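You operate a simulated robot arm through the tools that you are given. There is no shell and no other tool. Be economical: measure what you need, move in short steps, check, and stop when the job is done.

Carry out the task below with a simulated robot arm. There is one attempt and no reset: what you move stays moved.

Task
Put things in order on the dining table. At the end: the white sage jar stands where the black cinder stood; the pink vase stands on top of the glass paperweight; the black cinder stands on top of the white jug; the yellow duster stands where the pink vase stood; whatever was shut is shut again. Leave all else as you found it, and nothing knocked over.
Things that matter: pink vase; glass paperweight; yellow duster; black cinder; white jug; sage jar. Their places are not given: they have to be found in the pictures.

It is judged by the outcome, as a careful person would: the job done as asked, and still so three seconds after it is handed in. It fails if anything else is knocked over, pushed out of place, dropped, spilled or broken.

Robot
A 5-joint arm with a two-finger parallel gripper, fixed in place. Base frame: the origin is at the foot of the arm, x ahead of it, y to its left, z up; the work surface is at about z = 0. Readings come in mm, rad, newtons and seconds.
With the tool pointing down near the work surface it reaches from about 260 to 680 mm from the base axis. Its first joint turns from -1.152 to 1.152 rad. The tool tilts only in the upright plane through the base axis and itself; it spins freely about its own axis. Payload 2.9 kg.
Tool frame: the origin (TCP) lies between the finger pads and is the grasp point; the fingertips stand 30 mm ahead of it; z points along the fingers, y is the line along which they close. The gripper opens to 110 mm. The fingers are 20 mm wide and 10 mm thick; the gripper's body (48 by 112 mm) begins 55 mm behind the TCP.
Orientation is that of the tool frame in the base frame, as a unit quaternion [w, x, y, z]. With the fingers straight down and closing along the base's y, the tool's x points along the base's -x, its y along +y and its z along -z.

Tools
- The arm moves only by the tool play_rows. Its argument "increments" is a list of rows, each a list of 6 numbers: the shift along the base's x, y, z in mm, then the turn, a rotation vector about the base's x, y, z in degrees. In form: [[tx, ty, tz, wx, wy, wz], ...]. A call has 1 to 10 rows; each row is the pose to reach, as a shift and turn from the pose commanded when the call began. "fingers" is the closure, from 0 (fully open) to 1 (shut), set as the call begins (left out, the last holds). A row lasts 0.2 s, in which the tool goes at most 50 mm and 0.15 rad; a call with a longer step from one row to the next is refused whole, and so is a gripper value outside its range. Where a pose cannot be reached the arm comes as near as it can. A force on the tool above 40 N (or 10 N above the force at the start of the call, whichever is more), or a blocked arm, ends the call early, and 0.2 s more pass. Each finger travels about 108 mm/s and halts on what it meets, pressing with about 23 N; the grip force reading is that of the motor and also rises with nothing between the fingers. The clock runs only during rows and for 0.2 s after the last one: add rows that repeat a pose to give the fingers time. It gives the time, the measured TCP pose, the force on the tool (base axes), the opening and the grip force at its end, in the units of the frame above (readings bear some noise).
- Cameras (640 x 400 px; columns grow to the right, rows downward): "scene" is fixed at [29.2, -440.8, 619.2]; the picture's right is [0.84, -0.54, 0.00], its down [-0.23, -0.36, -0.90] and it looks along [0.49, 0.76, -0.43] (base axes); focal length 363 px, centre (320, 200). "wrist" rides on the gripper at [72, 17, -103] in the tool frame; the picture's right is [-0.23, 0.97, 0.00], its down [-0.76, -0.18, -0.62] and it looks along [-0.61, -0.14, 0.78] (tool axes); focal length 222 px, centre (320, 200).
- get_image(camera): a new picture of that camera. The clock stands still meanwhile.
- measure_at(camera, pixels): for up to 12 pixels [column, row] of the newest picture of that camera ("zoom" is the newest enlarged one), the place [x, y, z] in the base frame of the surface seen there, good to about 2 mm. The clock stands still meanwhile.
- close_up(camera, box): a new picture of the part [left, top, right, bottom] of that camera's present view, enlarged. The clock stands still meanwhile.
- finish_job(): hands the job in; it is judged then, once.

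Go step by step. Measure first, check grasps and placings, and put right what went wrong. The budget is 80 turns and 54 pictures, counting those below and the enlarged ones. Unless the task says otherwise, let go and move clear before handing in, and close with one line.

The tools are called after "Request:" as a command line: name --pt "numbers of a row" for each row, then --argument value for the rest, lists and objects as JSON in quotes. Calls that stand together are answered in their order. play_rows: Moves the arm, as the interface text tells. Its arguments: {"type":"object","properties":{"increments":{"type":"array","items":{"type":"array","items":{"type":"number"}}},"fingers":{"type":"number"}},"required":["increments"]} The other tools are called the same way: get_image (camera) takes a picture; measure_at (camera, pixels) gives the place of the surface under pixels of a picture; close_up (camera, box) takes an enlarged picture of a part of a camera's view; finish_job () hands the job in.

At the start:

```text
time_s: 0.0
ee_pos: [296.1, 218.1, 319.5]
orientation: [-0.001, 0.0, 1.0, 0.0]
ft_force: [-0.4, -0.5, -0.6]
finger_gap: 110.0
finger_force: 0.0
```

scene: 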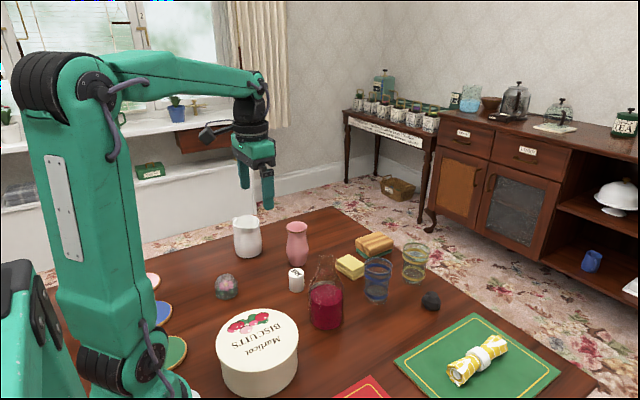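
wrist: 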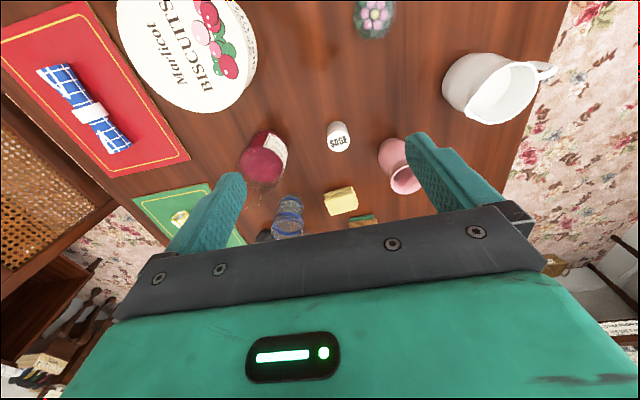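

The pictures show the jug (247,237), vase (297,243), paperweight (227,287), small labelled jar (296,279), yellow block (350,266) and black lump (430,300). I'll enlarge the view and then measure.

Request:
close_up --camera "scene" --box '[200, 200, 460, 362]'

Request:
close_up --camera "wrist" --box '[220, 0, 570, 250]'

```text
2.46 times, centred on (330, 281) of scene
```

zoom: 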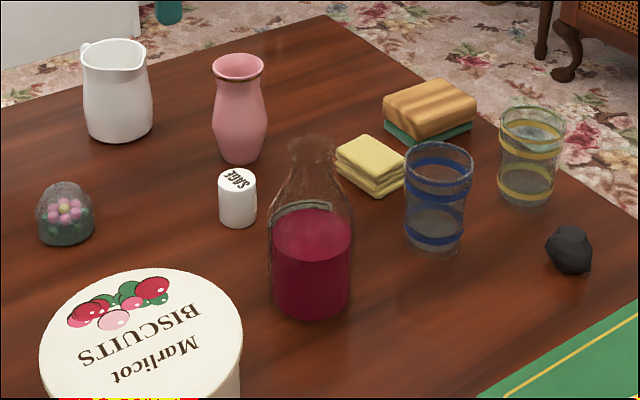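

```text
1.60 times, centred on (395, 125) of wrist
```

zoom: 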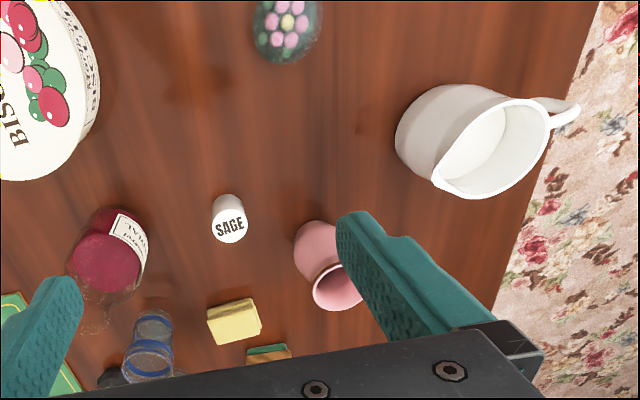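

The jug looks open in the wrist view (zoom 490,150). I'll measure the jug's rim and interior, and the other objects.

Request:
measure_at --camera "zoom" --pixels '[[475, 150], [500, 130], [515, 165], [436, 180], [510, 103], [547, 125], [490, 196], [572, 112], [425, 110], [288, 22], [229, 230], [233, 320]]'

Request:
measure_at --camera "scene" --pixels '[[296, 272], [296, 290], [297, 224], [297, 262], [226, 281], [216, 290], [236, 290], [227, 297], [350, 260], [430, 296], [423, 302], [438, 302]]'

Request:
close_up --camera "scene" --box '[205, 205, 315, 305]'

```text
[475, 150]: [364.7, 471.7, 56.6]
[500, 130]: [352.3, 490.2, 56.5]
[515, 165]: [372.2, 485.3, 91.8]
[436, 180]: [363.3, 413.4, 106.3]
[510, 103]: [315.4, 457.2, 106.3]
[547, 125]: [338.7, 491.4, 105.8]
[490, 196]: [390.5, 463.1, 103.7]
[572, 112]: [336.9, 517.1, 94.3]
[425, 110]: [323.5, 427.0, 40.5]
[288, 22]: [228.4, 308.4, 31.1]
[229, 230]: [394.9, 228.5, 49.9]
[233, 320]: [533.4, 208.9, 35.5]
```

```text
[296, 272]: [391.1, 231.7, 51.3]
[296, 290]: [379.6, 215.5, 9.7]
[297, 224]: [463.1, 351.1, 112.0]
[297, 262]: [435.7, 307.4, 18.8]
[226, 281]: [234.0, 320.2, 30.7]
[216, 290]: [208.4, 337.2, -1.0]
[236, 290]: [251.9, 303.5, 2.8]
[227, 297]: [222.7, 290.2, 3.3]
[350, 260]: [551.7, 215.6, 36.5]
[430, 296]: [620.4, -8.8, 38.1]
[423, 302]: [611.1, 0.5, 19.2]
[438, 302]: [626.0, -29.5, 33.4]
```

```text
4.00 times, centred on (260, 255) of scene
```

zoom: 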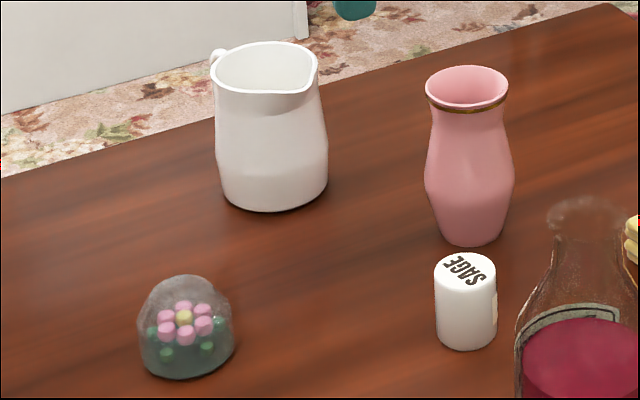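

The jug is open, with its rim at z≈106 and a flat inside at z≈56. Next I'll measure obstacle heights (bottle, glasses, tin) and finer points on the paperweight and cinder.

Request:
measure_at --camera "scene" --pixels '[[322, 258], [326, 300], [326, 328], [378, 260], [378, 298], [415, 245], [415, 280], [258, 345], [258, 312], [372, 240], [429, 309], [430, 291]]'

Request:
measure_at --camera "zoom" --pixels '[[170, 282], [185, 277], [200, 280], [215, 290], [150, 300], [185, 300], [185, 320], [427, 83], [509, 85], [468, 105], [468, 66], [470, 242]]'

Request:
close_up --camera "scene" --box '[330, 220, 460, 320]'

```text
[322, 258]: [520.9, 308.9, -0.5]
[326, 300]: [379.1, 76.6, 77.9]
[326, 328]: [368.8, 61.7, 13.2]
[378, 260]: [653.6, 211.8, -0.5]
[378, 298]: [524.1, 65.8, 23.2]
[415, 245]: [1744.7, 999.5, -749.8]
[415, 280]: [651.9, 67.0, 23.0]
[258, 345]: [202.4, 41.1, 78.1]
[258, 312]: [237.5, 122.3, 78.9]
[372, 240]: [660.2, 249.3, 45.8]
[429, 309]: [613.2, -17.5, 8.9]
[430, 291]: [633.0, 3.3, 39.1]
```

```text
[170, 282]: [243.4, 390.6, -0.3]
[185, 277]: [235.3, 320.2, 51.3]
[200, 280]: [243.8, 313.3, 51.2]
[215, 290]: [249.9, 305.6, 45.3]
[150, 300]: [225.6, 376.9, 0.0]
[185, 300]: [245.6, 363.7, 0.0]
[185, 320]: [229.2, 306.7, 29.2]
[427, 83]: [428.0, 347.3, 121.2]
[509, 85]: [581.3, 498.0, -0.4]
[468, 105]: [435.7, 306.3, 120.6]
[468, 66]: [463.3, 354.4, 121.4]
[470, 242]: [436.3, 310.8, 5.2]
```

```text
4.00 times, centred on (395, 270) of scene
```

zoom: 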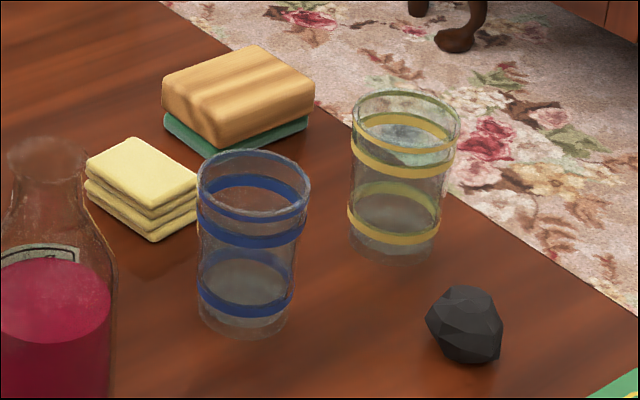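

The paperweight's flat top is at z≈51, and the cinder is near (622,-12). I'll fly high to a spot behind the cinder and look with the wrist camera.

Request:
play_rows --pt "28 -28 -5 0 0 0" --pt "56 -56 -10 0 0 0" --pt "84 -84 -15 0 0 0" --pt "112 -112 -20 0 0 0" --pt "140 -140 -25 0 0 0" --pt "168 -168 -40 0 0 0" --pt "196 -196 -55 0 0 0" --pt "224 -225 -70 0 0 0" --pt "254 -230 -70 0 0 0" --pt "254 -230 -70 0 0 0" --fingers 0

Request:
get_image --camera "wrist"

```text
time_s: 2.2
ee_pos: [549.5, -13.2, 248.7]
orientation: [-0.001, 0.0, 1.0, 0.001]
ft_force: [-0.5, 1.0, -0.1]
finger_gap: 110.2
finger_force: 0.2
```

```text
47 pictures are left
```

wrist: 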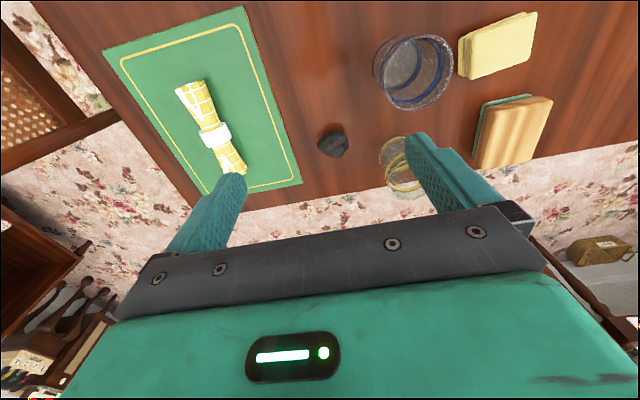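

Request:
close_up --camera "wrist" --box '[280, 100, 440, 200]'

Request:
measure_at --camera "wrist" --pixels '[[333, 143], [321, 145], [347, 145], [333, 134], [335, 155], [395, 145], [381, 150], [400, 180], [411, 40], [411, 100], [240, 170], [265, 120]]'

```text
4.00 times, centred on (360, 150) of wrist
```

zoom: 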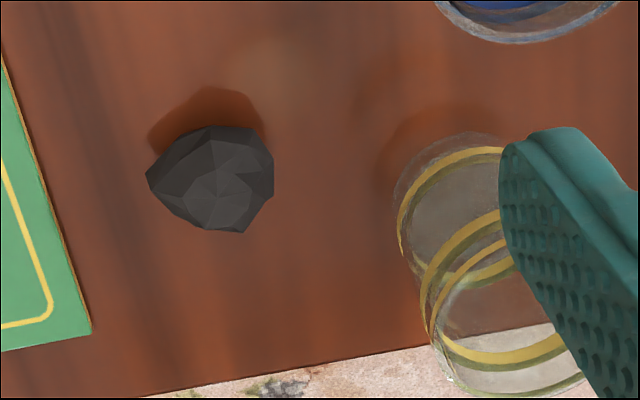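

```text
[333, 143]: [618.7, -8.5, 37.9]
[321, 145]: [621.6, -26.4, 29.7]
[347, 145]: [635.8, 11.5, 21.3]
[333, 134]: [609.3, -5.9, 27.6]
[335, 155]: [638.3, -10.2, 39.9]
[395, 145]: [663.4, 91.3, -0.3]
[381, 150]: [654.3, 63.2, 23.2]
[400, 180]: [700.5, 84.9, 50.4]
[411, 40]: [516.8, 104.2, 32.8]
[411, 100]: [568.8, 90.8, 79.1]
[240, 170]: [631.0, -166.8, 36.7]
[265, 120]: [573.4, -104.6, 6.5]
```

The cinder spans x 603–642 and y −30–13, with glasses close on its +y side. I'll turn the tool +90° so it closes along x, clear of the glasses.

Request:
play_rows --pt "10 0 0 0 0 8.5" --pt "20 0 0 0 0 17" --pt "30 0 0 0 0 25.5" --pt "40 0 0 0 0 34" --pt "50 0 0 0 0 42.5" --pt "60 0 0 0 0 51" --pt "72 3 0 0 0 59.5" --pt "72 4 0 0 0 68" --pt "72 4 0 0 0 76.5" --pt "72 4 0 0 0 85" --fingers 0.2

Request:
play_rows --pt "0 0 -30 0 0 5" --pt "0 0 -70 0 0 5" --pt "0 0 -110 0 0 5" --pt "0 0 -140 0 0 5" --pt "0 0 -140 0 0 5"

Request:
get_image --camera "wrist"

Request:
get_image --camera "scene"

```text
time_s: 4.4
ee_pos: [620.6, -8.0, 248.1]
orientation: [0.0, -0.676, 0.737, 0.0]
ft_force: [0.1, -0.4, 0.3]
finger_gap: 87.8
finger_force: 0.1
```

```text
time_s: 5.6
ee_pos: [621.9, -8.2, 111.1]
orientation: [0.0, -0.707, 0.708, 0.0]
ft_force: [0.3, 0.7, -1.3]
finger_gap: 88.0
finger_force: 0.1
```

```text
45 pictures are left
```

wrist: 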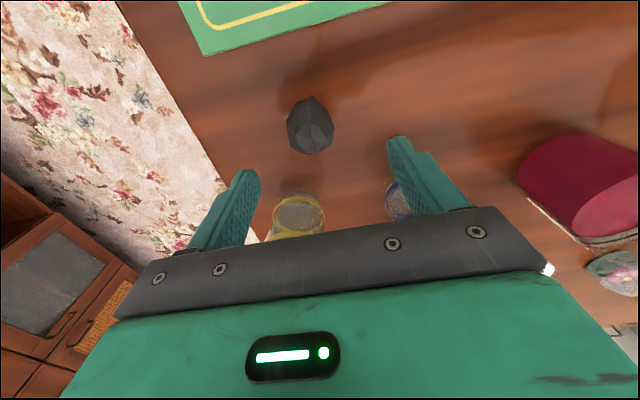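

```text
44 pictures are left
```

scene: 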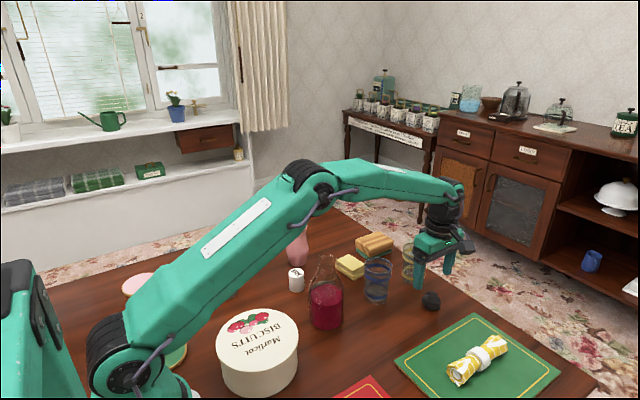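

The cinder sits between the fingers in the wrist view at (310,125). I'll measure its outline from here.

Request:
measure_at --camera "wrist" --pixels '[[290, 125], [331, 125], [310, 100], [310, 150], [300, 148], [310, 125], [298, 205], [280, 215], [275, 215], [390, 195], [410, 215]]'

```text
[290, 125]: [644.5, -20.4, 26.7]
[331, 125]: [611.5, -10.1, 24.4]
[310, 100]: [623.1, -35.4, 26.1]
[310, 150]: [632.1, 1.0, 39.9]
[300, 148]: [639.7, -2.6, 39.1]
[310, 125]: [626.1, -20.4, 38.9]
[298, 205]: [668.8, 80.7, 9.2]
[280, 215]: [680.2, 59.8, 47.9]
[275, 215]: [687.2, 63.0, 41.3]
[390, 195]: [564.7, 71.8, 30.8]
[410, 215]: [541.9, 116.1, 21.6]
```

The cinder's centre is about (626,−11). I'll shift there, descend and close.

Request:
play_rows --pt "4 -3 -25 0 0 0" --pt "4 -3 -50 0 0 0" --pt "4 -3 -74 0 0 0" --pt "4 -3 -74 0 0 0"

Request:
play_rows --pt "0 0 0 0 0 0" --pt "0 0 0 0 0 0" --pt "0 0 0 0 0 0" --fingers 0.9

Request:
play_rows --pt "0 0 15 0 0 0" --pt "0 0 40 0 0 0" --pt "0 0 40 0 0 0"

Request:
get_image --camera "wrist"

```text
time_s: 6.6
ee_pos: [624.7, -9.7, 36.8]
orientation: [0.0, 0.708, -0.707, 0.0]
ft_force: [0.5, 0.0, -0.2]
finger_gap: 87.9
finger_force: 0.0
```

```text
time_s: 7.4
ee_pos: [625.4, -11.0, 37.4]
orientation: [0.0, -0.707, 0.707, 0.0]
ft_force: [0.1, -0.1, 0.0]
finger_gap: 41.2
finger_force: 23.1
```

```text
time_s: 8.2
ee_pos: [624.8, -10.4, 76.4]
orientation: [0.0, 0.707, -0.707, 0.0]
ft_force: [1.4, 0.2, -0.3]
finger_gap: 41.1
finger_force: 22.9
```

```text
43 pictures are left
```

wrist: 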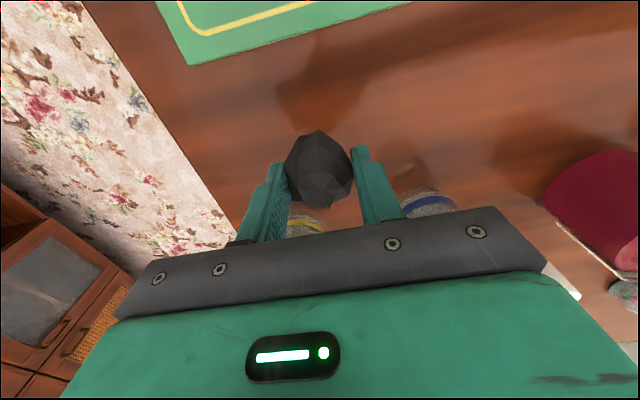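

The cinder is held (gap 41 mm), so its spot was about (625,−11). I'll lift it and carry it over high to a viewpoint before the jug.

Request:
play_rows --pt "0 0 45 0 0 0" --pt "0 0 90 0 0 0" --pt "0 0 130 0 0 0" --pt "-15 20 165 0 0 0" --pt "-40 55 170 0 0 0" --pt "-65 92 170 0 0 0" --pt "-90 130 170 0 0 0" --pt "-115 168 170 0 0 0" --pt "-140 206 170 0 0 0" --pt "-165 240 170 0 0 0"

Request:
play_rows --pt "-25 35 0 0 0 0" --pt "-50 70 0 0 0 0" --pt "-75 105 0 0 0 0" --pt "-105 130 0 0 0 0" --pt "-105 130 0 0 0 0"

Request:
get_image --camera "wrist"

```text
time_s: 10.4
ee_pos: [457.2, 229.8, 246.1]
orientation: [0.0, -0.707, 0.708, 0.0]
ft_force: [0.6, 0.3, -1.0]
finger_gap: 40.7
finger_force: 23.5
```

```text
time_s: 11.6
ee_pos: [354.1, 360.5, 243.8]
orientation: [0.0, 0.707, -0.707, 0.0]
ft_force: [0.3, -0.1, -0.2]
finger_gap: 40.9
finger_force: 23.4
```

```text
42 pictures are left
```

wrist: 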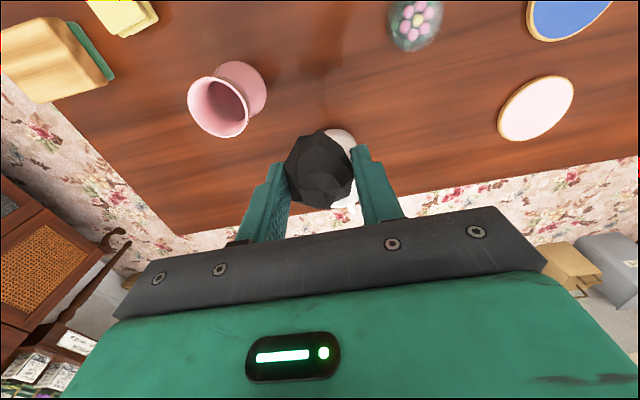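

The cinder hides the jug from the wrist camera, so I'll measure the rim from the scene camera.

Request:
close_up --camera "scene" --box '[210, 200, 290, 250]'

```text
8.00 times, centred on (250, 225) of scene
```

zoom: 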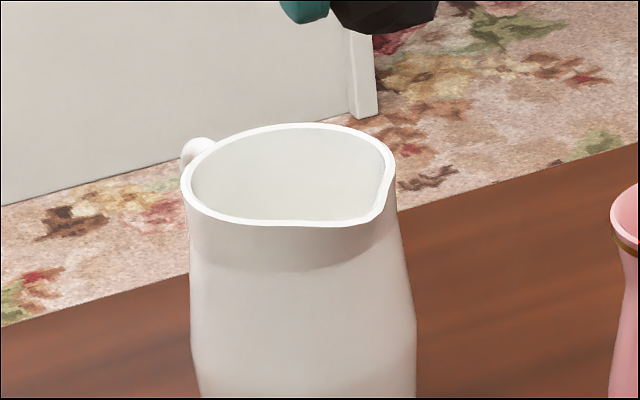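

Request:
measure_at --camera "zoom" --pixels '[[187, 180], [220, 213], [270, 223], [340, 223], [375, 212], [387, 185], [391, 155], [360, 135], [300, 127], [240, 137], [200, 157], [290, 190]]'

```text
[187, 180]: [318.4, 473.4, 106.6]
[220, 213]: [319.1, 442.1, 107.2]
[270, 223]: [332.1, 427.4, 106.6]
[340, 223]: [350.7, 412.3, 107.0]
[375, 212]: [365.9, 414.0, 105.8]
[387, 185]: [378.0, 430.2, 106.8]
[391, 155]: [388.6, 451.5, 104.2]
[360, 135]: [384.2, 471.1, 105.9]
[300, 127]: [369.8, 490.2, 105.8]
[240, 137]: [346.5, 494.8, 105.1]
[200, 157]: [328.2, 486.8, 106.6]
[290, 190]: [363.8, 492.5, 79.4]
```

The rim fits a circle centred (352,458), inner radius ~35 mm, with its spout toward −y (about y=413). Closing along the spout line gives the fingers the most room, so I'll turn −80° and move above the mouth.

Request:
play_rows --pt "0 10 0 0 0 -8.2" --pt "0 20 0 0 0 -16.4" --pt "0 30 0 0 0 -24.6" --pt "0 40 -5 0 0 -32.8" --pt "0 50 -10 0 0 -41" --pt "0 60 -20 0 0 -49.2" --pt "-1 70 -30 0 0 -57.4" --pt "-1 80 -40 0 0 -65.6" --pt "-1 93 -50 0 0 -73.8" --pt "-1 93 -55 0 0 -80"

Request:
get_image --camera "wrist"

Request:
close_up --camera "scene" --box '[190, 160, 310, 260]'

```text
time_s: 13.8
ee_pos: [353.8, 452.2, 189.0]
orientation: [0.0, -0.085, 0.996, -0.001]
ft_force: [0.2, 0.5, -0.6]
finger_gap: 41.0
finger_force: 22.9
```

```text
40 pictures are left
```

wrist: 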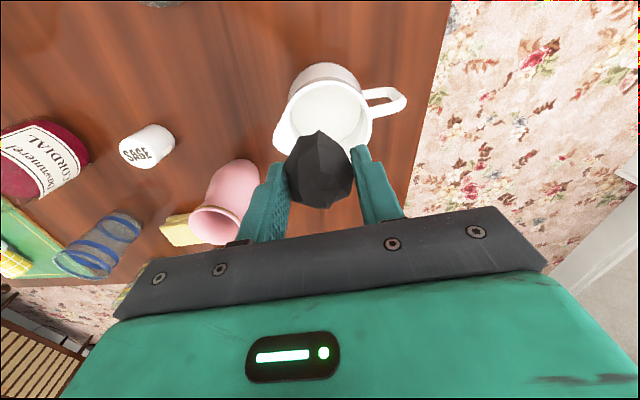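

```text
4.00 times, centred on (250, 210) of scene
```

zoom: 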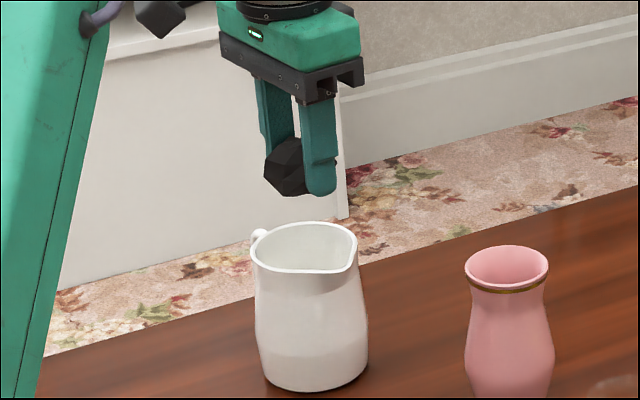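

The cinder hangs over the mouth. I'll check the jug's inside depth and cinder edges before lowering.

Request:
measure_at --camera "wrist" --pixels '[[330, 110], [315, 100], [345, 125], [310, 125], [277, 145], [368, 115], [287, 165], [352, 175], [318, 132], [320, 200]]'

```text
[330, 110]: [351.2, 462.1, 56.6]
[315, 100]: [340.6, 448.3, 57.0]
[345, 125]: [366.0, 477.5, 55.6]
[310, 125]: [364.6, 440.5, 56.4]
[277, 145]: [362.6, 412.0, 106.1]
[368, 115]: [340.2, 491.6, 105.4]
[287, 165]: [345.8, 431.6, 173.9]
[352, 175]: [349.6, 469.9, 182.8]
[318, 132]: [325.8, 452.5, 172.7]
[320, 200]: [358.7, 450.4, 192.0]
```

The inside floor is flat at z≈56.5 and the cinder bottom is about 37 mm below the TCP. I'll lower gently in stages, with a last stop near TCP z 95.

Request:
play_rows --pt "2 1 -15 0 0 0" --pt "2 1 -30 0 0 0" --pt "2 1 -45 0 0 0" --pt "2 1 -55 0 0 0" --pt "2 1 -55 0 0 0"

Request:
close_up --camera "wrist" --box '[220, 60, 460, 210]'

```text
time_s: 15.0
ee_pos: [356.5, 452.9, 137.3]
orientation: [0.002, -0.087, 0.996, 0.002]
ft_force: [2.6, -4.5, 18.0]
finger_gap: 41.1
finger_force: 23.7
```

```text
2.67 times, centred on (340, 135) of wrist
```

zoom: 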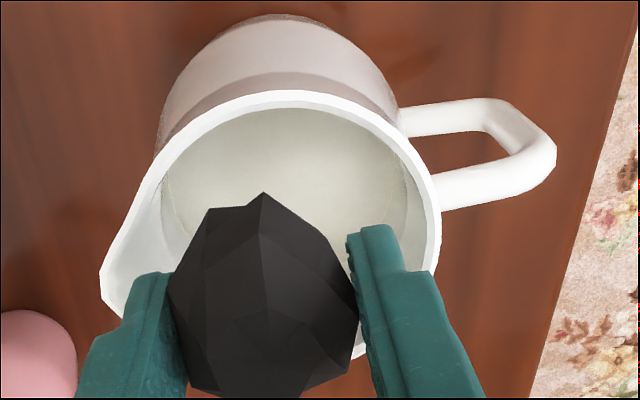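

There is 18 N upward force at TCP z 137, so something touched near rim height. I'll back up a little and look.

Request:
play_rows --pt "0 0 6 0 0 0" --pt "0 0 12 0 0 0" --pt "0 0 12 0 0 0"

Request:
close_up --camera "scene" --box '[210, 180, 290, 250]'

Request:
close_up --camera "wrist" --box '[220, 60, 460, 210]'

```text
time_s: 15.8
ee_pos: [355.2, 454.2, 147.0]
orientation: [0.0, -0.087, 0.996, 0.001]
ft_force: [0.2, -0.3, -0.8]
finger_gap: 41.1
finger_force: 23.5
```

```text
5.71 times, centred on (250, 215) of scene
```

zoom: 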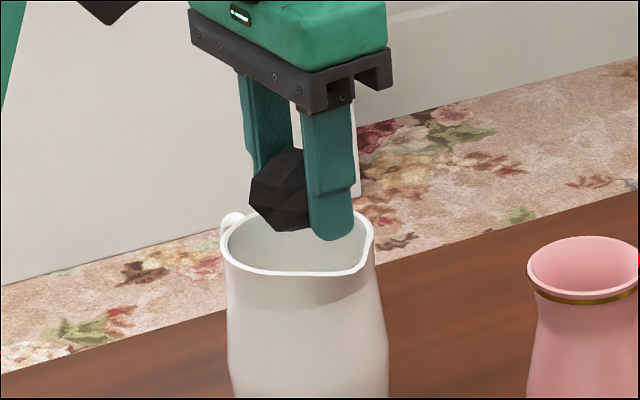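

```text
2.67 times, centred on (340, 135) of wrist
```

zoom: 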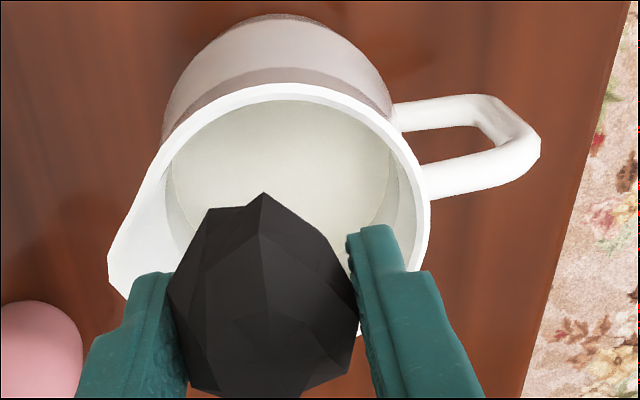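

Contact came when the fingertips (z≈107) reached rim level, even though the wrist close-up shows clear space. I'll recentre to (352.5,457.5), try a gentle descent and compare the contact height.

Request:
play_rows --pt "-3 4 0 0 0 0" --pt "-3 4 -4 0 0 0" --pt "-3 4 -7 0 0 0" --pt "-3 4 -7 0 0 0"

Request:
play_rows --pt "0 0 -2 0 0 0" --pt "0 0 -2 0 0 0"

Request:
play_rows --pt "0 0 -2 0 0 0" --pt "0 0 -2 0 0 0"

Request:
close_up --camera "scene" --box '[210, 180, 290, 250]'

```text
time_s: 16.8
ee_pos: [353.0, 456.5, 141.8]
orientation: [0.0, -0.088, 0.996, 0.0]
ft_force: [0.5, -0.1, -0.3]
finger_gap: 40.9
finger_force: 22.7
```

```text
time_s: 17.4
ee_pos: [353.6, 456.3, 138.9]
orientation: [0.0, -0.088, 0.996, 0.0]
ft_force: [-0.1, 0.3, -1.4]
finger_gap: 40.9
finger_force: 23.1
```

```text
time_s: 18.0
ee_pos: [351.6, 456.6, 135.7]
orientation: [0.001, -0.087, 0.996, -0.001]
ft_force: [0.3, -2.0, 6.4]
finger_gap: 41.1
finger_force: 23.1
```

```text
5.71 times, centred on (250, 215) of scene
```

zoom: 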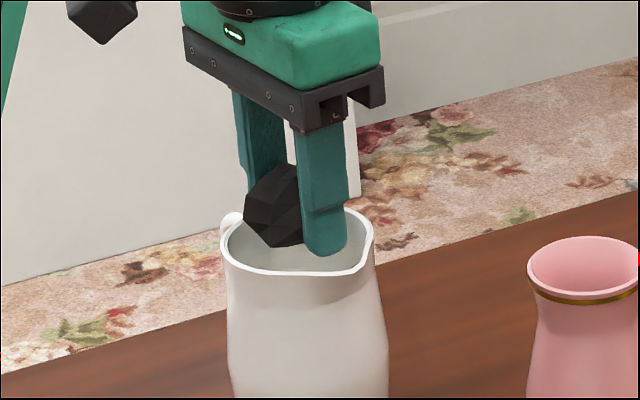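

Contact came again at TCP z≈136, the same height at a different position, as if the jug's top behaves as closed. I'll measure the cinder's lower edge.

Request:
measure_at --camera "zoom" --pixels '[[275, 240], [285, 243], [265, 235], [255, 225], [295, 235], [280, 175], [250, 195], [325, 245], [325, 252], [275, 215], [240, 265]]'

Request:
play_rows --pt "0 0 -1.5 0 0 0" --pt "0 0 -1.5 0 0 0" --pt "0 0 -1.5 0 0 0"

```text
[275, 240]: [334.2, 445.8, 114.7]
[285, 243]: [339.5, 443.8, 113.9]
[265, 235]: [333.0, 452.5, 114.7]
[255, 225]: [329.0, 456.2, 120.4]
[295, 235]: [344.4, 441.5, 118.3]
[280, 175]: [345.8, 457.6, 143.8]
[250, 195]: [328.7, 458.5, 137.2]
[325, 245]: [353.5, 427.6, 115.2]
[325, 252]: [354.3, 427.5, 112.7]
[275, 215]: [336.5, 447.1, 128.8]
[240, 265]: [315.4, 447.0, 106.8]
```

```text
time_s: 18.8
ee_pos: [352.9, 458.0, 136.0]
orientation: [0.001, -0.087, 0.996, 0.001]
ft_force: [-0.4, -3.1, 18.5]
finger_gap: 40.9
finger_force: 22.7
```

The cinder's top is at TCP+8, so its underside is about z 105, and it seems to rest on the jug's top. I'll ease the pressure and open just a little to see if it stays.

Request:
play_rows --pt "0 0 2 0 0 0" --pt "0 0 2 0 0 0"

Request:
play_rows --pt "0 0 0 0 0 0" --pt "0 0 0 0 0 0" --fingers 0.52

Request:
close_up --camera "scene" --box '[210, 180, 290, 250]'

Request:
close_up --camera "wrist" --box '[220, 60, 460, 210]'

```text
time_s: 19.4
ee_pos: [352.7, 458.0, 136.3]
orientation: [0.001, -0.087, 0.996, 0.0]
ft_force: [1.6, 1.6, 6.4]
finger_gap: 40.8
finger_force: 23.1
```

```text
time_s: 20.0
ee_pos: [352.5, 457.2, 135.8]
orientation: [-0.001, -0.088, 0.996, 0.0]
ft_force: [-0.2, -0.1, 0.3]
finger_gap: 52.6
finger_force: 0.0
```

```text
5.71 times, centred on (250, 215) of scene
```

zoom: 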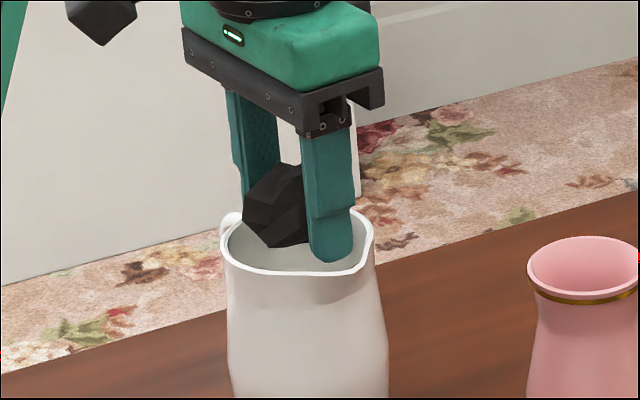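

```text
2.67 times, centred on (340, 135) of wrist
```

zoom: 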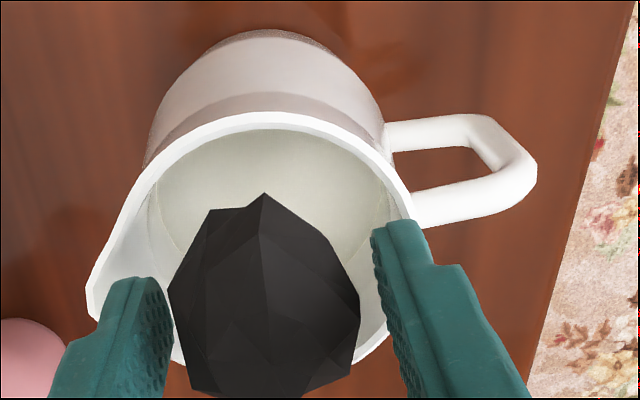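

The cinder stays put on the jug's top with zero force. I'll rise straight up and check it.

Request:
play_rows --pt "0 0 10 0 0 0" --pt "0 0 30 0 0 0" --pt "0 0 60 0 0 0" --pt "0 0 90 0 0 0" --pt "0 0 90 0 0 0" --fingers 0.45

Request:
close_up --camera "wrist" --box '[100, 0, 500, 250]'

```text
time_s: 21.2
ee_pos: [353.6, 457.4, 226.5]
orientation: [0.0, -0.087, 0.996, 0.0]
ft_force: [0.1, -1.2, 0.6]
finger_gap: 60.5
finger_force: 0.1
```

```text
1.60 times, centred on (300, 125) of wrist
```

zoom: 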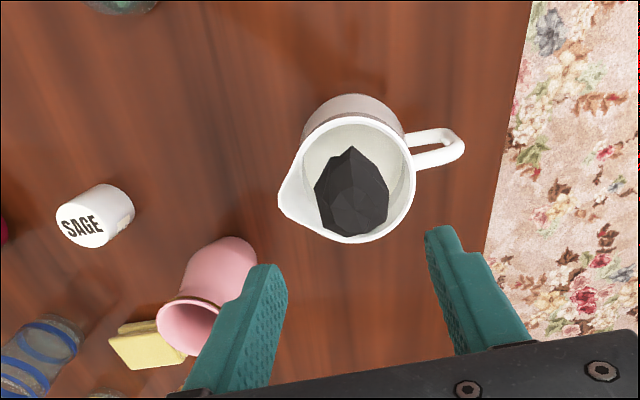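

The cinder sits steadily on the jug. Next is the sage jar: I'll move to a viewpoint behind it and straighten the tool.

Request:
play_rows --pt "-5 -46 0 0 0 -5" --pt "-10 -92 0 0 0 -10" --pt "-15 -138 0 0 0 -10" --pt "-15 -184 -10 0 0 -10" --pt "-15 -231 -25 0 0 -10" --pt "-15 -231 -25 0 0 -10"

Request:
get_image --camera "wrist"

```text
time_s: 22.6
ee_pos: [339.6, 226.3, 201.3]
orientation: [0.0, 0.0, 1.0, 0.0]
ft_force: [0.1, -0.2, 0.3]
finger_gap: 60.4
finger_force: 0.1
```

```text
31 pictures are left
```

wrist: 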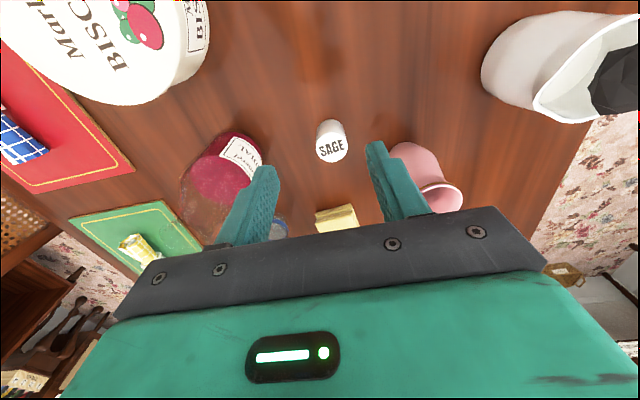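

Request:
measure_at --camera "wrist" --pixels '[[317, 149], [346, 147], [331, 139], [332, 161], [331, 149], [318, 130], [343, 128], [415, 165], [395, 150], [337, 217], [240, 150], [185, 180]]'

```text
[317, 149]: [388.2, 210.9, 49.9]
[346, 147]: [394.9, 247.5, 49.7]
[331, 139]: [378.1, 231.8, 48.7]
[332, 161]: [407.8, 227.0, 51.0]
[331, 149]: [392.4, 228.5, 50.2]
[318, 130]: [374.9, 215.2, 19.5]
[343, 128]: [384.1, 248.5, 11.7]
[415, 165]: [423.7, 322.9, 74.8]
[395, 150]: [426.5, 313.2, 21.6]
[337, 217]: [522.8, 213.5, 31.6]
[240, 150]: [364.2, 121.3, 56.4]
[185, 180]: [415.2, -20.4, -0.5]
```

The jar is centred at (393,229), about 36 mm wide and 50 mm tall. I'll go over it, descend and grip its body low.

Request:
play_rows --pt "25 1 -20 0 0 0" --pt "53 3 -60 0 0 0" --pt "53 3 -90 0 0 0" --pt "53 3 -120 0 0 0" --pt "53 3 -145 0 0 0" --pt "53 3 -165 0 0 0" --pt "53 3 -165 0 0 0"

Request:
play_rows --pt "0 0 0 0 0 0" --pt "0 0 0 0 0 0" --pt "0 0 0 0 0 0" --fingers 0.9

Request:
play_rows --pt "0 0 15 0 0 0" --pt "0 0 50 0 0 0" --pt "0 0 90 0 0 0" --pt "0 0 130 0 0 0" --pt "0 0 170 0 0 0" --pt "0 0 200 0 0 0" --pt "0 0 200 0 0 0"

Request:
get_image --camera "scene"

```text
time_s: 24.2
ee_pos: [390.4, 229.6, 37.8]
orientation: [0.001, 0.0, 1.0, -0.001]
ft_force: [-0.3, 0.3, 0.5]
finger_gap: 60.5
finger_force: 0.0
```

```text
time_s: 25.0
ee_pos: [391.9, 229.5, 37.0]
orientation: [-0.001, -0.001, 1.0, 0.0]
ft_force: [0.0, -0.1, -0.6]
finger_gap: 38.2
finger_force: 23.4
```

```text
time_s: 26.6
ee_pos: [391.8, 229.3, 237.2]
orientation: [0.0, 0.001, 1.0, 0.0]
ft_force: [-0.1, 0.4, -1.6]
finger_gap: 38.8
finger_force: 22.8
```

```text
30 pictures are left
```

scene: 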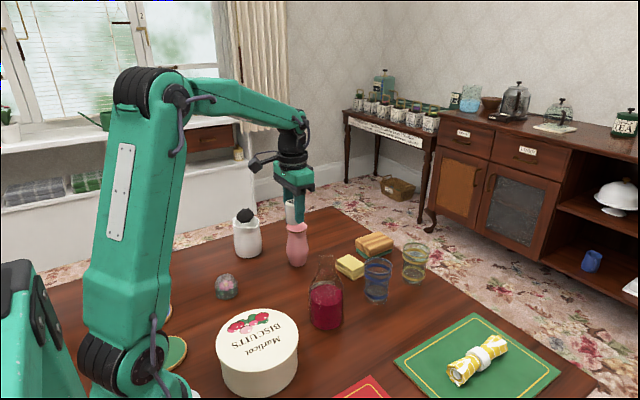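

The jar is held. I'll carry it to the cinder's former place, turning the tool +90° on the way.

Request:
play_rows --pt "24 -24 5 0 0 8.5" --pt "48 -48 5 0 0 17" --pt "72 -72 5 0 0 25.5" --pt "96 -96 5 0 0 34" --pt "120 -120 5 0 0 42.5" --pt "144 -144 5 0 0 51" --pt "168 -168 0 0 0 59.5" --pt "192 -192 0 0 0 68" --pt "216 -216 0 0 0 76.5" --pt "232 -240 0 0 0 85"

Request:
play_rows --pt "0 0 -40 0 0 5" --pt "0 0 -80 0 0 5" --pt "0 0 -120 0 0 5" --pt "0 0 -150 0 0 5" --pt "0 0 -150 0 0 5"

Request:
get_image --camera "wrist"

```text
time_s: 28.8
ee_pos: [622.3, -10.9, 236.9]
orientation: [0.0, -0.676, 0.737, 0.0]
ft_force: [-1.5, -0.2, -0.5]
finger_gap: 38.4
finger_force: 23.1
```

```text
time_s: 30.0
ee_pos: [620.9, -10.9, 87.3]
orientation: [0.0, -0.707, 0.708, 0.0]
ft_force: [-0.3, -0.2, -1.4]
finger_gap: 38.5
finger_force: 22.6
```

```text
29 pictures are left
```

wrist: 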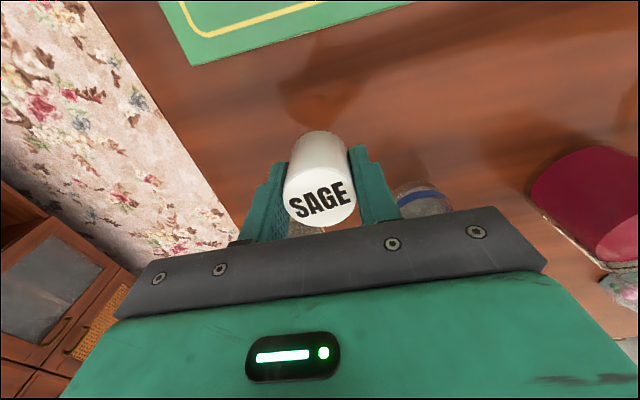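

The jar is upright between the fingers over the spot. I'll shift x +3 and lower it to TCP z≈38.

Request:
play_rows --pt "2 0 -20 0 0 0" --pt "3 0 -38 0 0 0" --pt "3 0 -46 0 0 0" --pt "3 0 -50 0 0 0" --pt "3 0 -50 0 0 0"

```text
time_s: 31.2
ee_pos: [624.1, -10.4, 37.4]
orientation: [0.0, 0.708, -0.707, 0.001]
ft_force: [-2.9, 1.3, 5.9]
finger_gap: 38.6
finger_force: 23.6
```

Light contact of 5.9 N says the jar is down. I'll release and rise.

Request:
play_rows --pt "0 0 0 0 0 0" --pt "0 0 0 0 0 0" --fingers 0.45

Request:
play_rows --pt "0 0 20 0 0 0" --pt "0 0 60 0 0 0" --pt "0 0 100 0 0 0" --pt "0 0 150 0 0 0" --pt "0 0 195 0 0 0" --pt "-10 10 200 0 0 0"

Request:
get_image --camera "scene"

```text
time_s: 31.8
ee_pos: [625.0, -10.9, 37.0]
orientation: [0.0, -0.706, 0.708, -0.001]
ft_force: [0.0, -0.3, 0.1]
finger_gap: 60.6
finger_force: 0.0
```

```text
time_s: 33.2
ee_pos: [617.0, -2.0, 237.0]
orientation: [0.0, 0.707, -0.707, -0.001]
ft_force: [-0.7, -0.6, 0.4]
finger_gap: 60.5
finger_force: 0.1
```

```text
28 pictures are left
```

scene: 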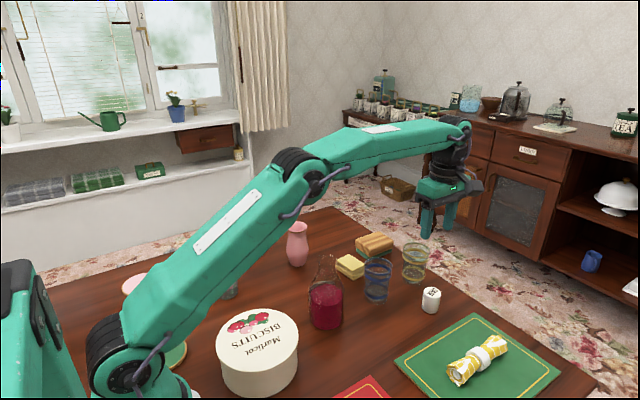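

The jar stands on its spot. Next is the vase: I'll travel high to a viewpoint behind it, turning back to closing along y.

Request:
play_rows --pt "-24 33 5 0 0 -8.5" --pt "-48 66 5 0 0 -17" --pt "-72 99 5 0 0 -25.5" --pt "-96 132 5 0 0 -34" --pt "-120 165 5 0 0 -42.5" --pt "-144 198 5 0 0 -51" --pt "-168 231 5 0 0 -59.5" --pt "-192 264 5 0 0 -68" --pt "-216 297 0 0 0 -76.5" --pt "-240 330 0 0 0 -85" --fingers 0.1

Request:
play_rows --pt "0 0 0 0 0 -5" --pt "0 0 0 0 0 -5"

Request:
get_image --camera "wrist"

Request:
close_up --camera "scene" --box '[205, 215, 325, 305]'

```text
time_s: 35.4
ee_pos: [375.0, 328.3, 237.3]
orientation: [0.001, -0.043, 0.999, -0.001]
ft_force: [-0.5, -0.2, -0.6]
finger_gap: 99.1
finger_force: 0.0
```

```text
time_s: 36.0
ee_pos: [375.6, 328.1, 238.5]
orientation: [0.0, 0.001, 1.0, 0.0]
ft_force: [0.2, -0.3, 0.2]
finger_gap: 98.9
finger_force: 0.0
```

```text
27 pictures are left
```

wrist: 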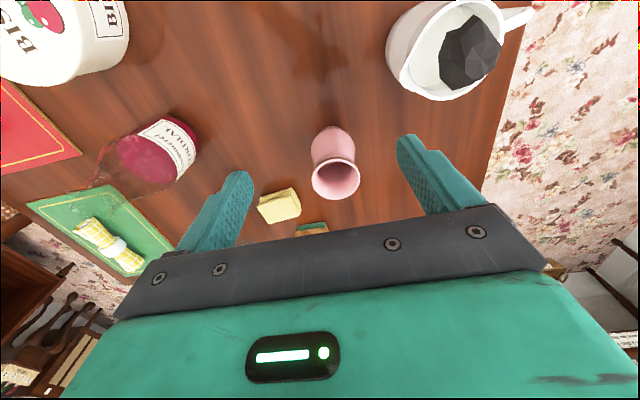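

```text
4.44 times, centred on (265, 260) of scene
```

zoom: 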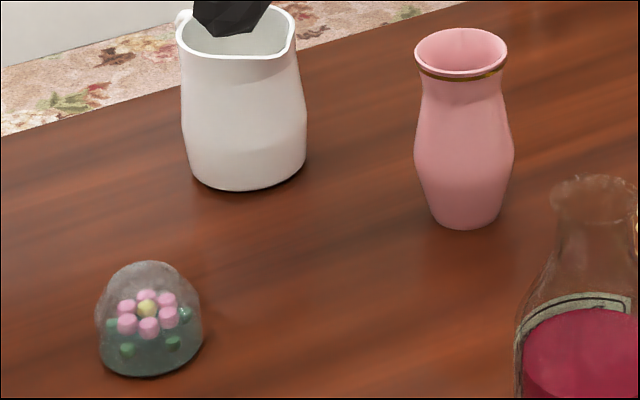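

I'll measure the vase rim in the wrist picture, and the vase profile plus the paperweight dome in the scene zoom.

Request:
measure_at --camera "wrist" --pixels '[[313, 182], [359, 178], [334, 160], [337, 199], [312, 155], [353, 150], [330, 130]]'

Request:
measure_at --camera "zoom" --pixels '[[147, 264], [135, 268], [160, 268], [120, 275], [175, 277], [148, 275], [148, 285], [463, 150], [418, 150], [511, 150], [463, 226], [463, 95]]'

```text
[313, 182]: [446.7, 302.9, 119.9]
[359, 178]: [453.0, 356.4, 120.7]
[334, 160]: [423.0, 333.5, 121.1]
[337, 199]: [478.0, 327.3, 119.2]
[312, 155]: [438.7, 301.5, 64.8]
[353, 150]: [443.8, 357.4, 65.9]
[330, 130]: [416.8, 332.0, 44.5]
```

```text
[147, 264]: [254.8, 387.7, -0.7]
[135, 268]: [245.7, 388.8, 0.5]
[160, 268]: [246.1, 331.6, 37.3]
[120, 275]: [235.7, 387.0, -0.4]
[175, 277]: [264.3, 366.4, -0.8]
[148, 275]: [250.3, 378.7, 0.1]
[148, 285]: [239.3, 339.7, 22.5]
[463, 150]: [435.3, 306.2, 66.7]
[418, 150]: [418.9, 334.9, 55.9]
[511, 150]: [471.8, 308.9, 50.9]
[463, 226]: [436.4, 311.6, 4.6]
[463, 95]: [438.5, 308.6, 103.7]
```

The vase centre is (450,330), rim z 120, and its belly is ~57 mm wide near z 60. The scene view of the glass paperweight is unreliable, so I'll look at it from above first.

Request:
play_rows --pt "-45 -3 0 0 0 0" --pt "-90 -6 0 0 0 0" --pt "-135 -9 0 0 0 0" --pt "-180 -12 0 0 0 0" --pt "-195 -12 -10 0 0 0" --pt "-195 -12 -10 0 0 0"

Request:
get_image --camera "wrist"

Request:
close_up --camera "wrist" --box '[270, 90, 430, 190]'

```text
time_s: 37.4
ee_pos: [179.6, 314.7, 226.0]
orientation: [0.001, 0.0, 1.0, -0.001]
ft_force: [0.0, 0.2, 0.4]
finger_gap: 99.0
finger_force: 0.0
```

```text
25 pictures are left
```

wrist: 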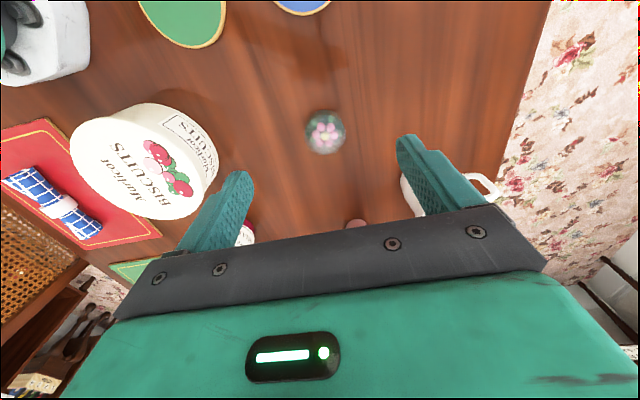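

```text
4.00 times, centred on (350, 140) of wrist
```

zoom: 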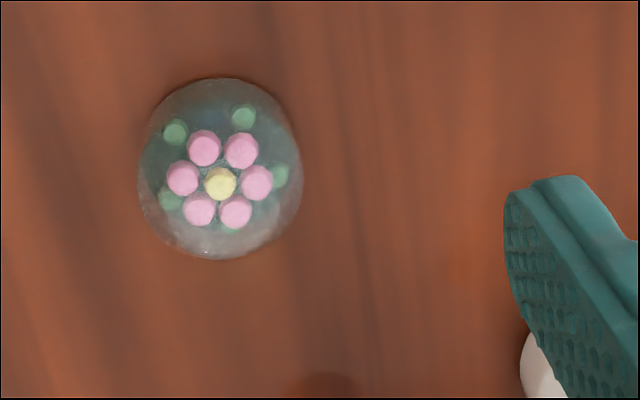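

Request:
measure_at --camera "zoom" --pixels '[[220, 183], [203, 147], [237, 212], [183, 178], [257, 183], [170, 95], [140, 180], [300, 170], [205, 255], [225, 80], [215, 235], [270, 230]]'

```text
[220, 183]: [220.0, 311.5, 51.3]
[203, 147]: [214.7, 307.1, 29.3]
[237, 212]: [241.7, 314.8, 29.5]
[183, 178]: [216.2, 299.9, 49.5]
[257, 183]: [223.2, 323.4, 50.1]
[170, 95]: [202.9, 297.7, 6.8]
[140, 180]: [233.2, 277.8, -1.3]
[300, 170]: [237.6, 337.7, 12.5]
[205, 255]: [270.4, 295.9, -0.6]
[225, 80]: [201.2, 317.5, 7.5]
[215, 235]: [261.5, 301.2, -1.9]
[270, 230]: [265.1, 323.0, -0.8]
```

The flower's middle and the rim points give the paperweight's centre as (228,311), with radius ~28 and a nearly flat top at z≈51. Now I'll go over the vase and grip it at the belly.

Request:
play_rows --pt "45 3 0 0 0 0" --pt "90 6 0 0 0 0" --pt "135 9 0 0 0 0" --pt "180 12 0 0 0 0" --pt "225 14 0 0 0 0" --pt "270 15 0 0 0 0" --pt "270 15 -10 0 0 0"

Request:
play_rows --pt "0 0 -40 0 0 0" --pt "0 0 -75 0 0 0" --pt "0 0 -110 0 0 0" --pt "0 0 -130 0 0 0" --pt "0 0 -142 0 0 0" --pt "0 0 -142 0 0 0"

Request:
close_up --camera "scene" --box '[240, 180, 360, 280]'

```text
time_s: 39.0
ee_pos: [448.1, 330.8, 215.3]
orientation: [0.001, 0.001, 1.0, 0.0]
ft_force: [-0.2, -0.4, -1.2]
finger_gap: 99.3
finger_force: 0.1
```

```text
time_s: 40.4
ee_pos: [450.6, 331.5, 74.5]
orientation: [-0.001, 0.0, 1.0, 0.0]
ft_force: [0.6, -0.3, 0.3]
finger_gap: 99.0
finger_force: 0.1
```

```text
4.00 times, centred on (300, 230) of scene
```

zoom: 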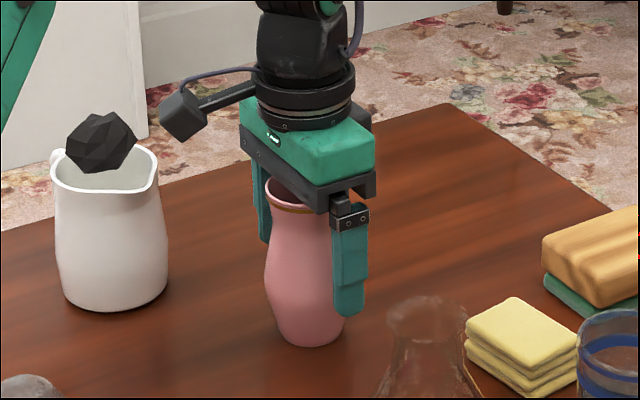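

The vase is between the fingers with the palm clear of its rim. I'll close and lift a bit.

Request:
play_rows --pt "0 0 0 0 0 0" --pt "0 0 0 0 0 0" --pt "0 0 0 0 0 0" --fingers 0.9

Request:
play_rows --pt "0 0 10 0 0 0" --pt "0 0 30 0 0 0" --pt "0 0 70 0 0 0" --pt "0 0 105 0 0 0" --pt "0 0 105 0 0 0"

Request:
close_up --camera "scene" --box '[220, 150, 370, 280]'

```text
time_s: 41.2
ee_pos: [451.4, 331.4, 75.2]
orientation: [0.0, 0.001, 1.0, 0.0]
ft_force: [0.6, -0.7, -0.3]
finger_gap: 64.0
finger_force: 23.3
```

```text
time_s: 42.4
ee_pos: [450.1, 330.6, 178.7]
orientation: [-0.001, 0.0, 1.0, 0.0]
ft_force: [-0.1, 0.0, -1.5]
finger_gap: 63.5
finger_force: 23.1
```

```text
3.08 times, centred on (295, 215) of scene
```

zoom: 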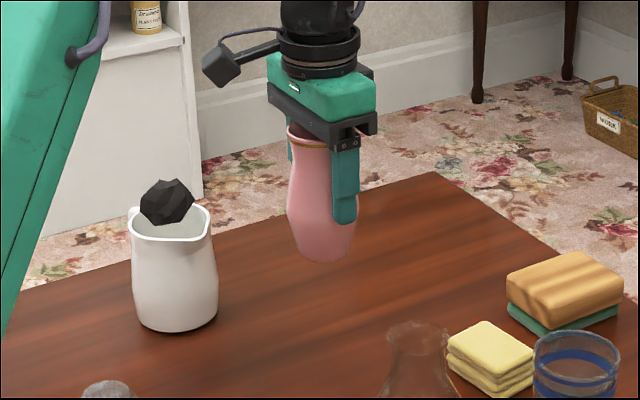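

The vase is held upright with its bottom ~74.5 mm below the TCP. I'll carry it over the paperweight.

Request:
play_rows --pt "-20 -3 15 0 0 0" --pt "-60 -7 20 0 0 0" --pt "-100 -11 20 0 0 0" --pt "-140 -14 20 0 0 0" --pt "-180 -17 20 0 0 0" --pt "-210 -20 15 0 0 0" --pt "-222 -20 0 0 0 0" --pt "-222 -20 -20 0 0 0" --pt "-222 -20 -20 0 0 0"

Request:
get_image --camera "scene"

Request:
get_image --camera "wrist"

```text
time_s: 44.4
ee_pos: [227.4, 313.6, 159.0]
orientation: [0.0, 0.0, 1.0, 0.001]
ft_force: [0.2, 0.7, -2.0]
finger_gap: 63.5
finger_force: 22.8
```

```text
21 pictures are left
```

scene: 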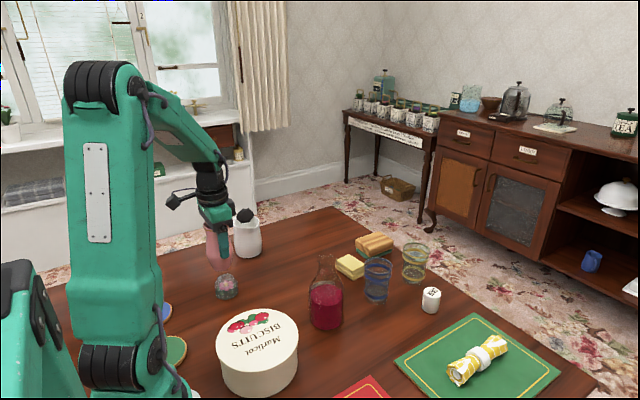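

```text
20 pictures are left
```

wrist: 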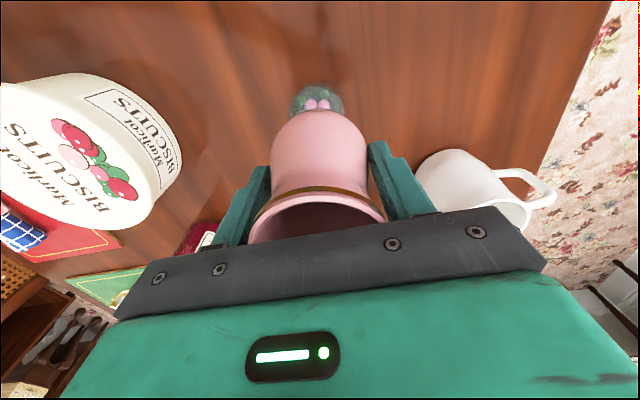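

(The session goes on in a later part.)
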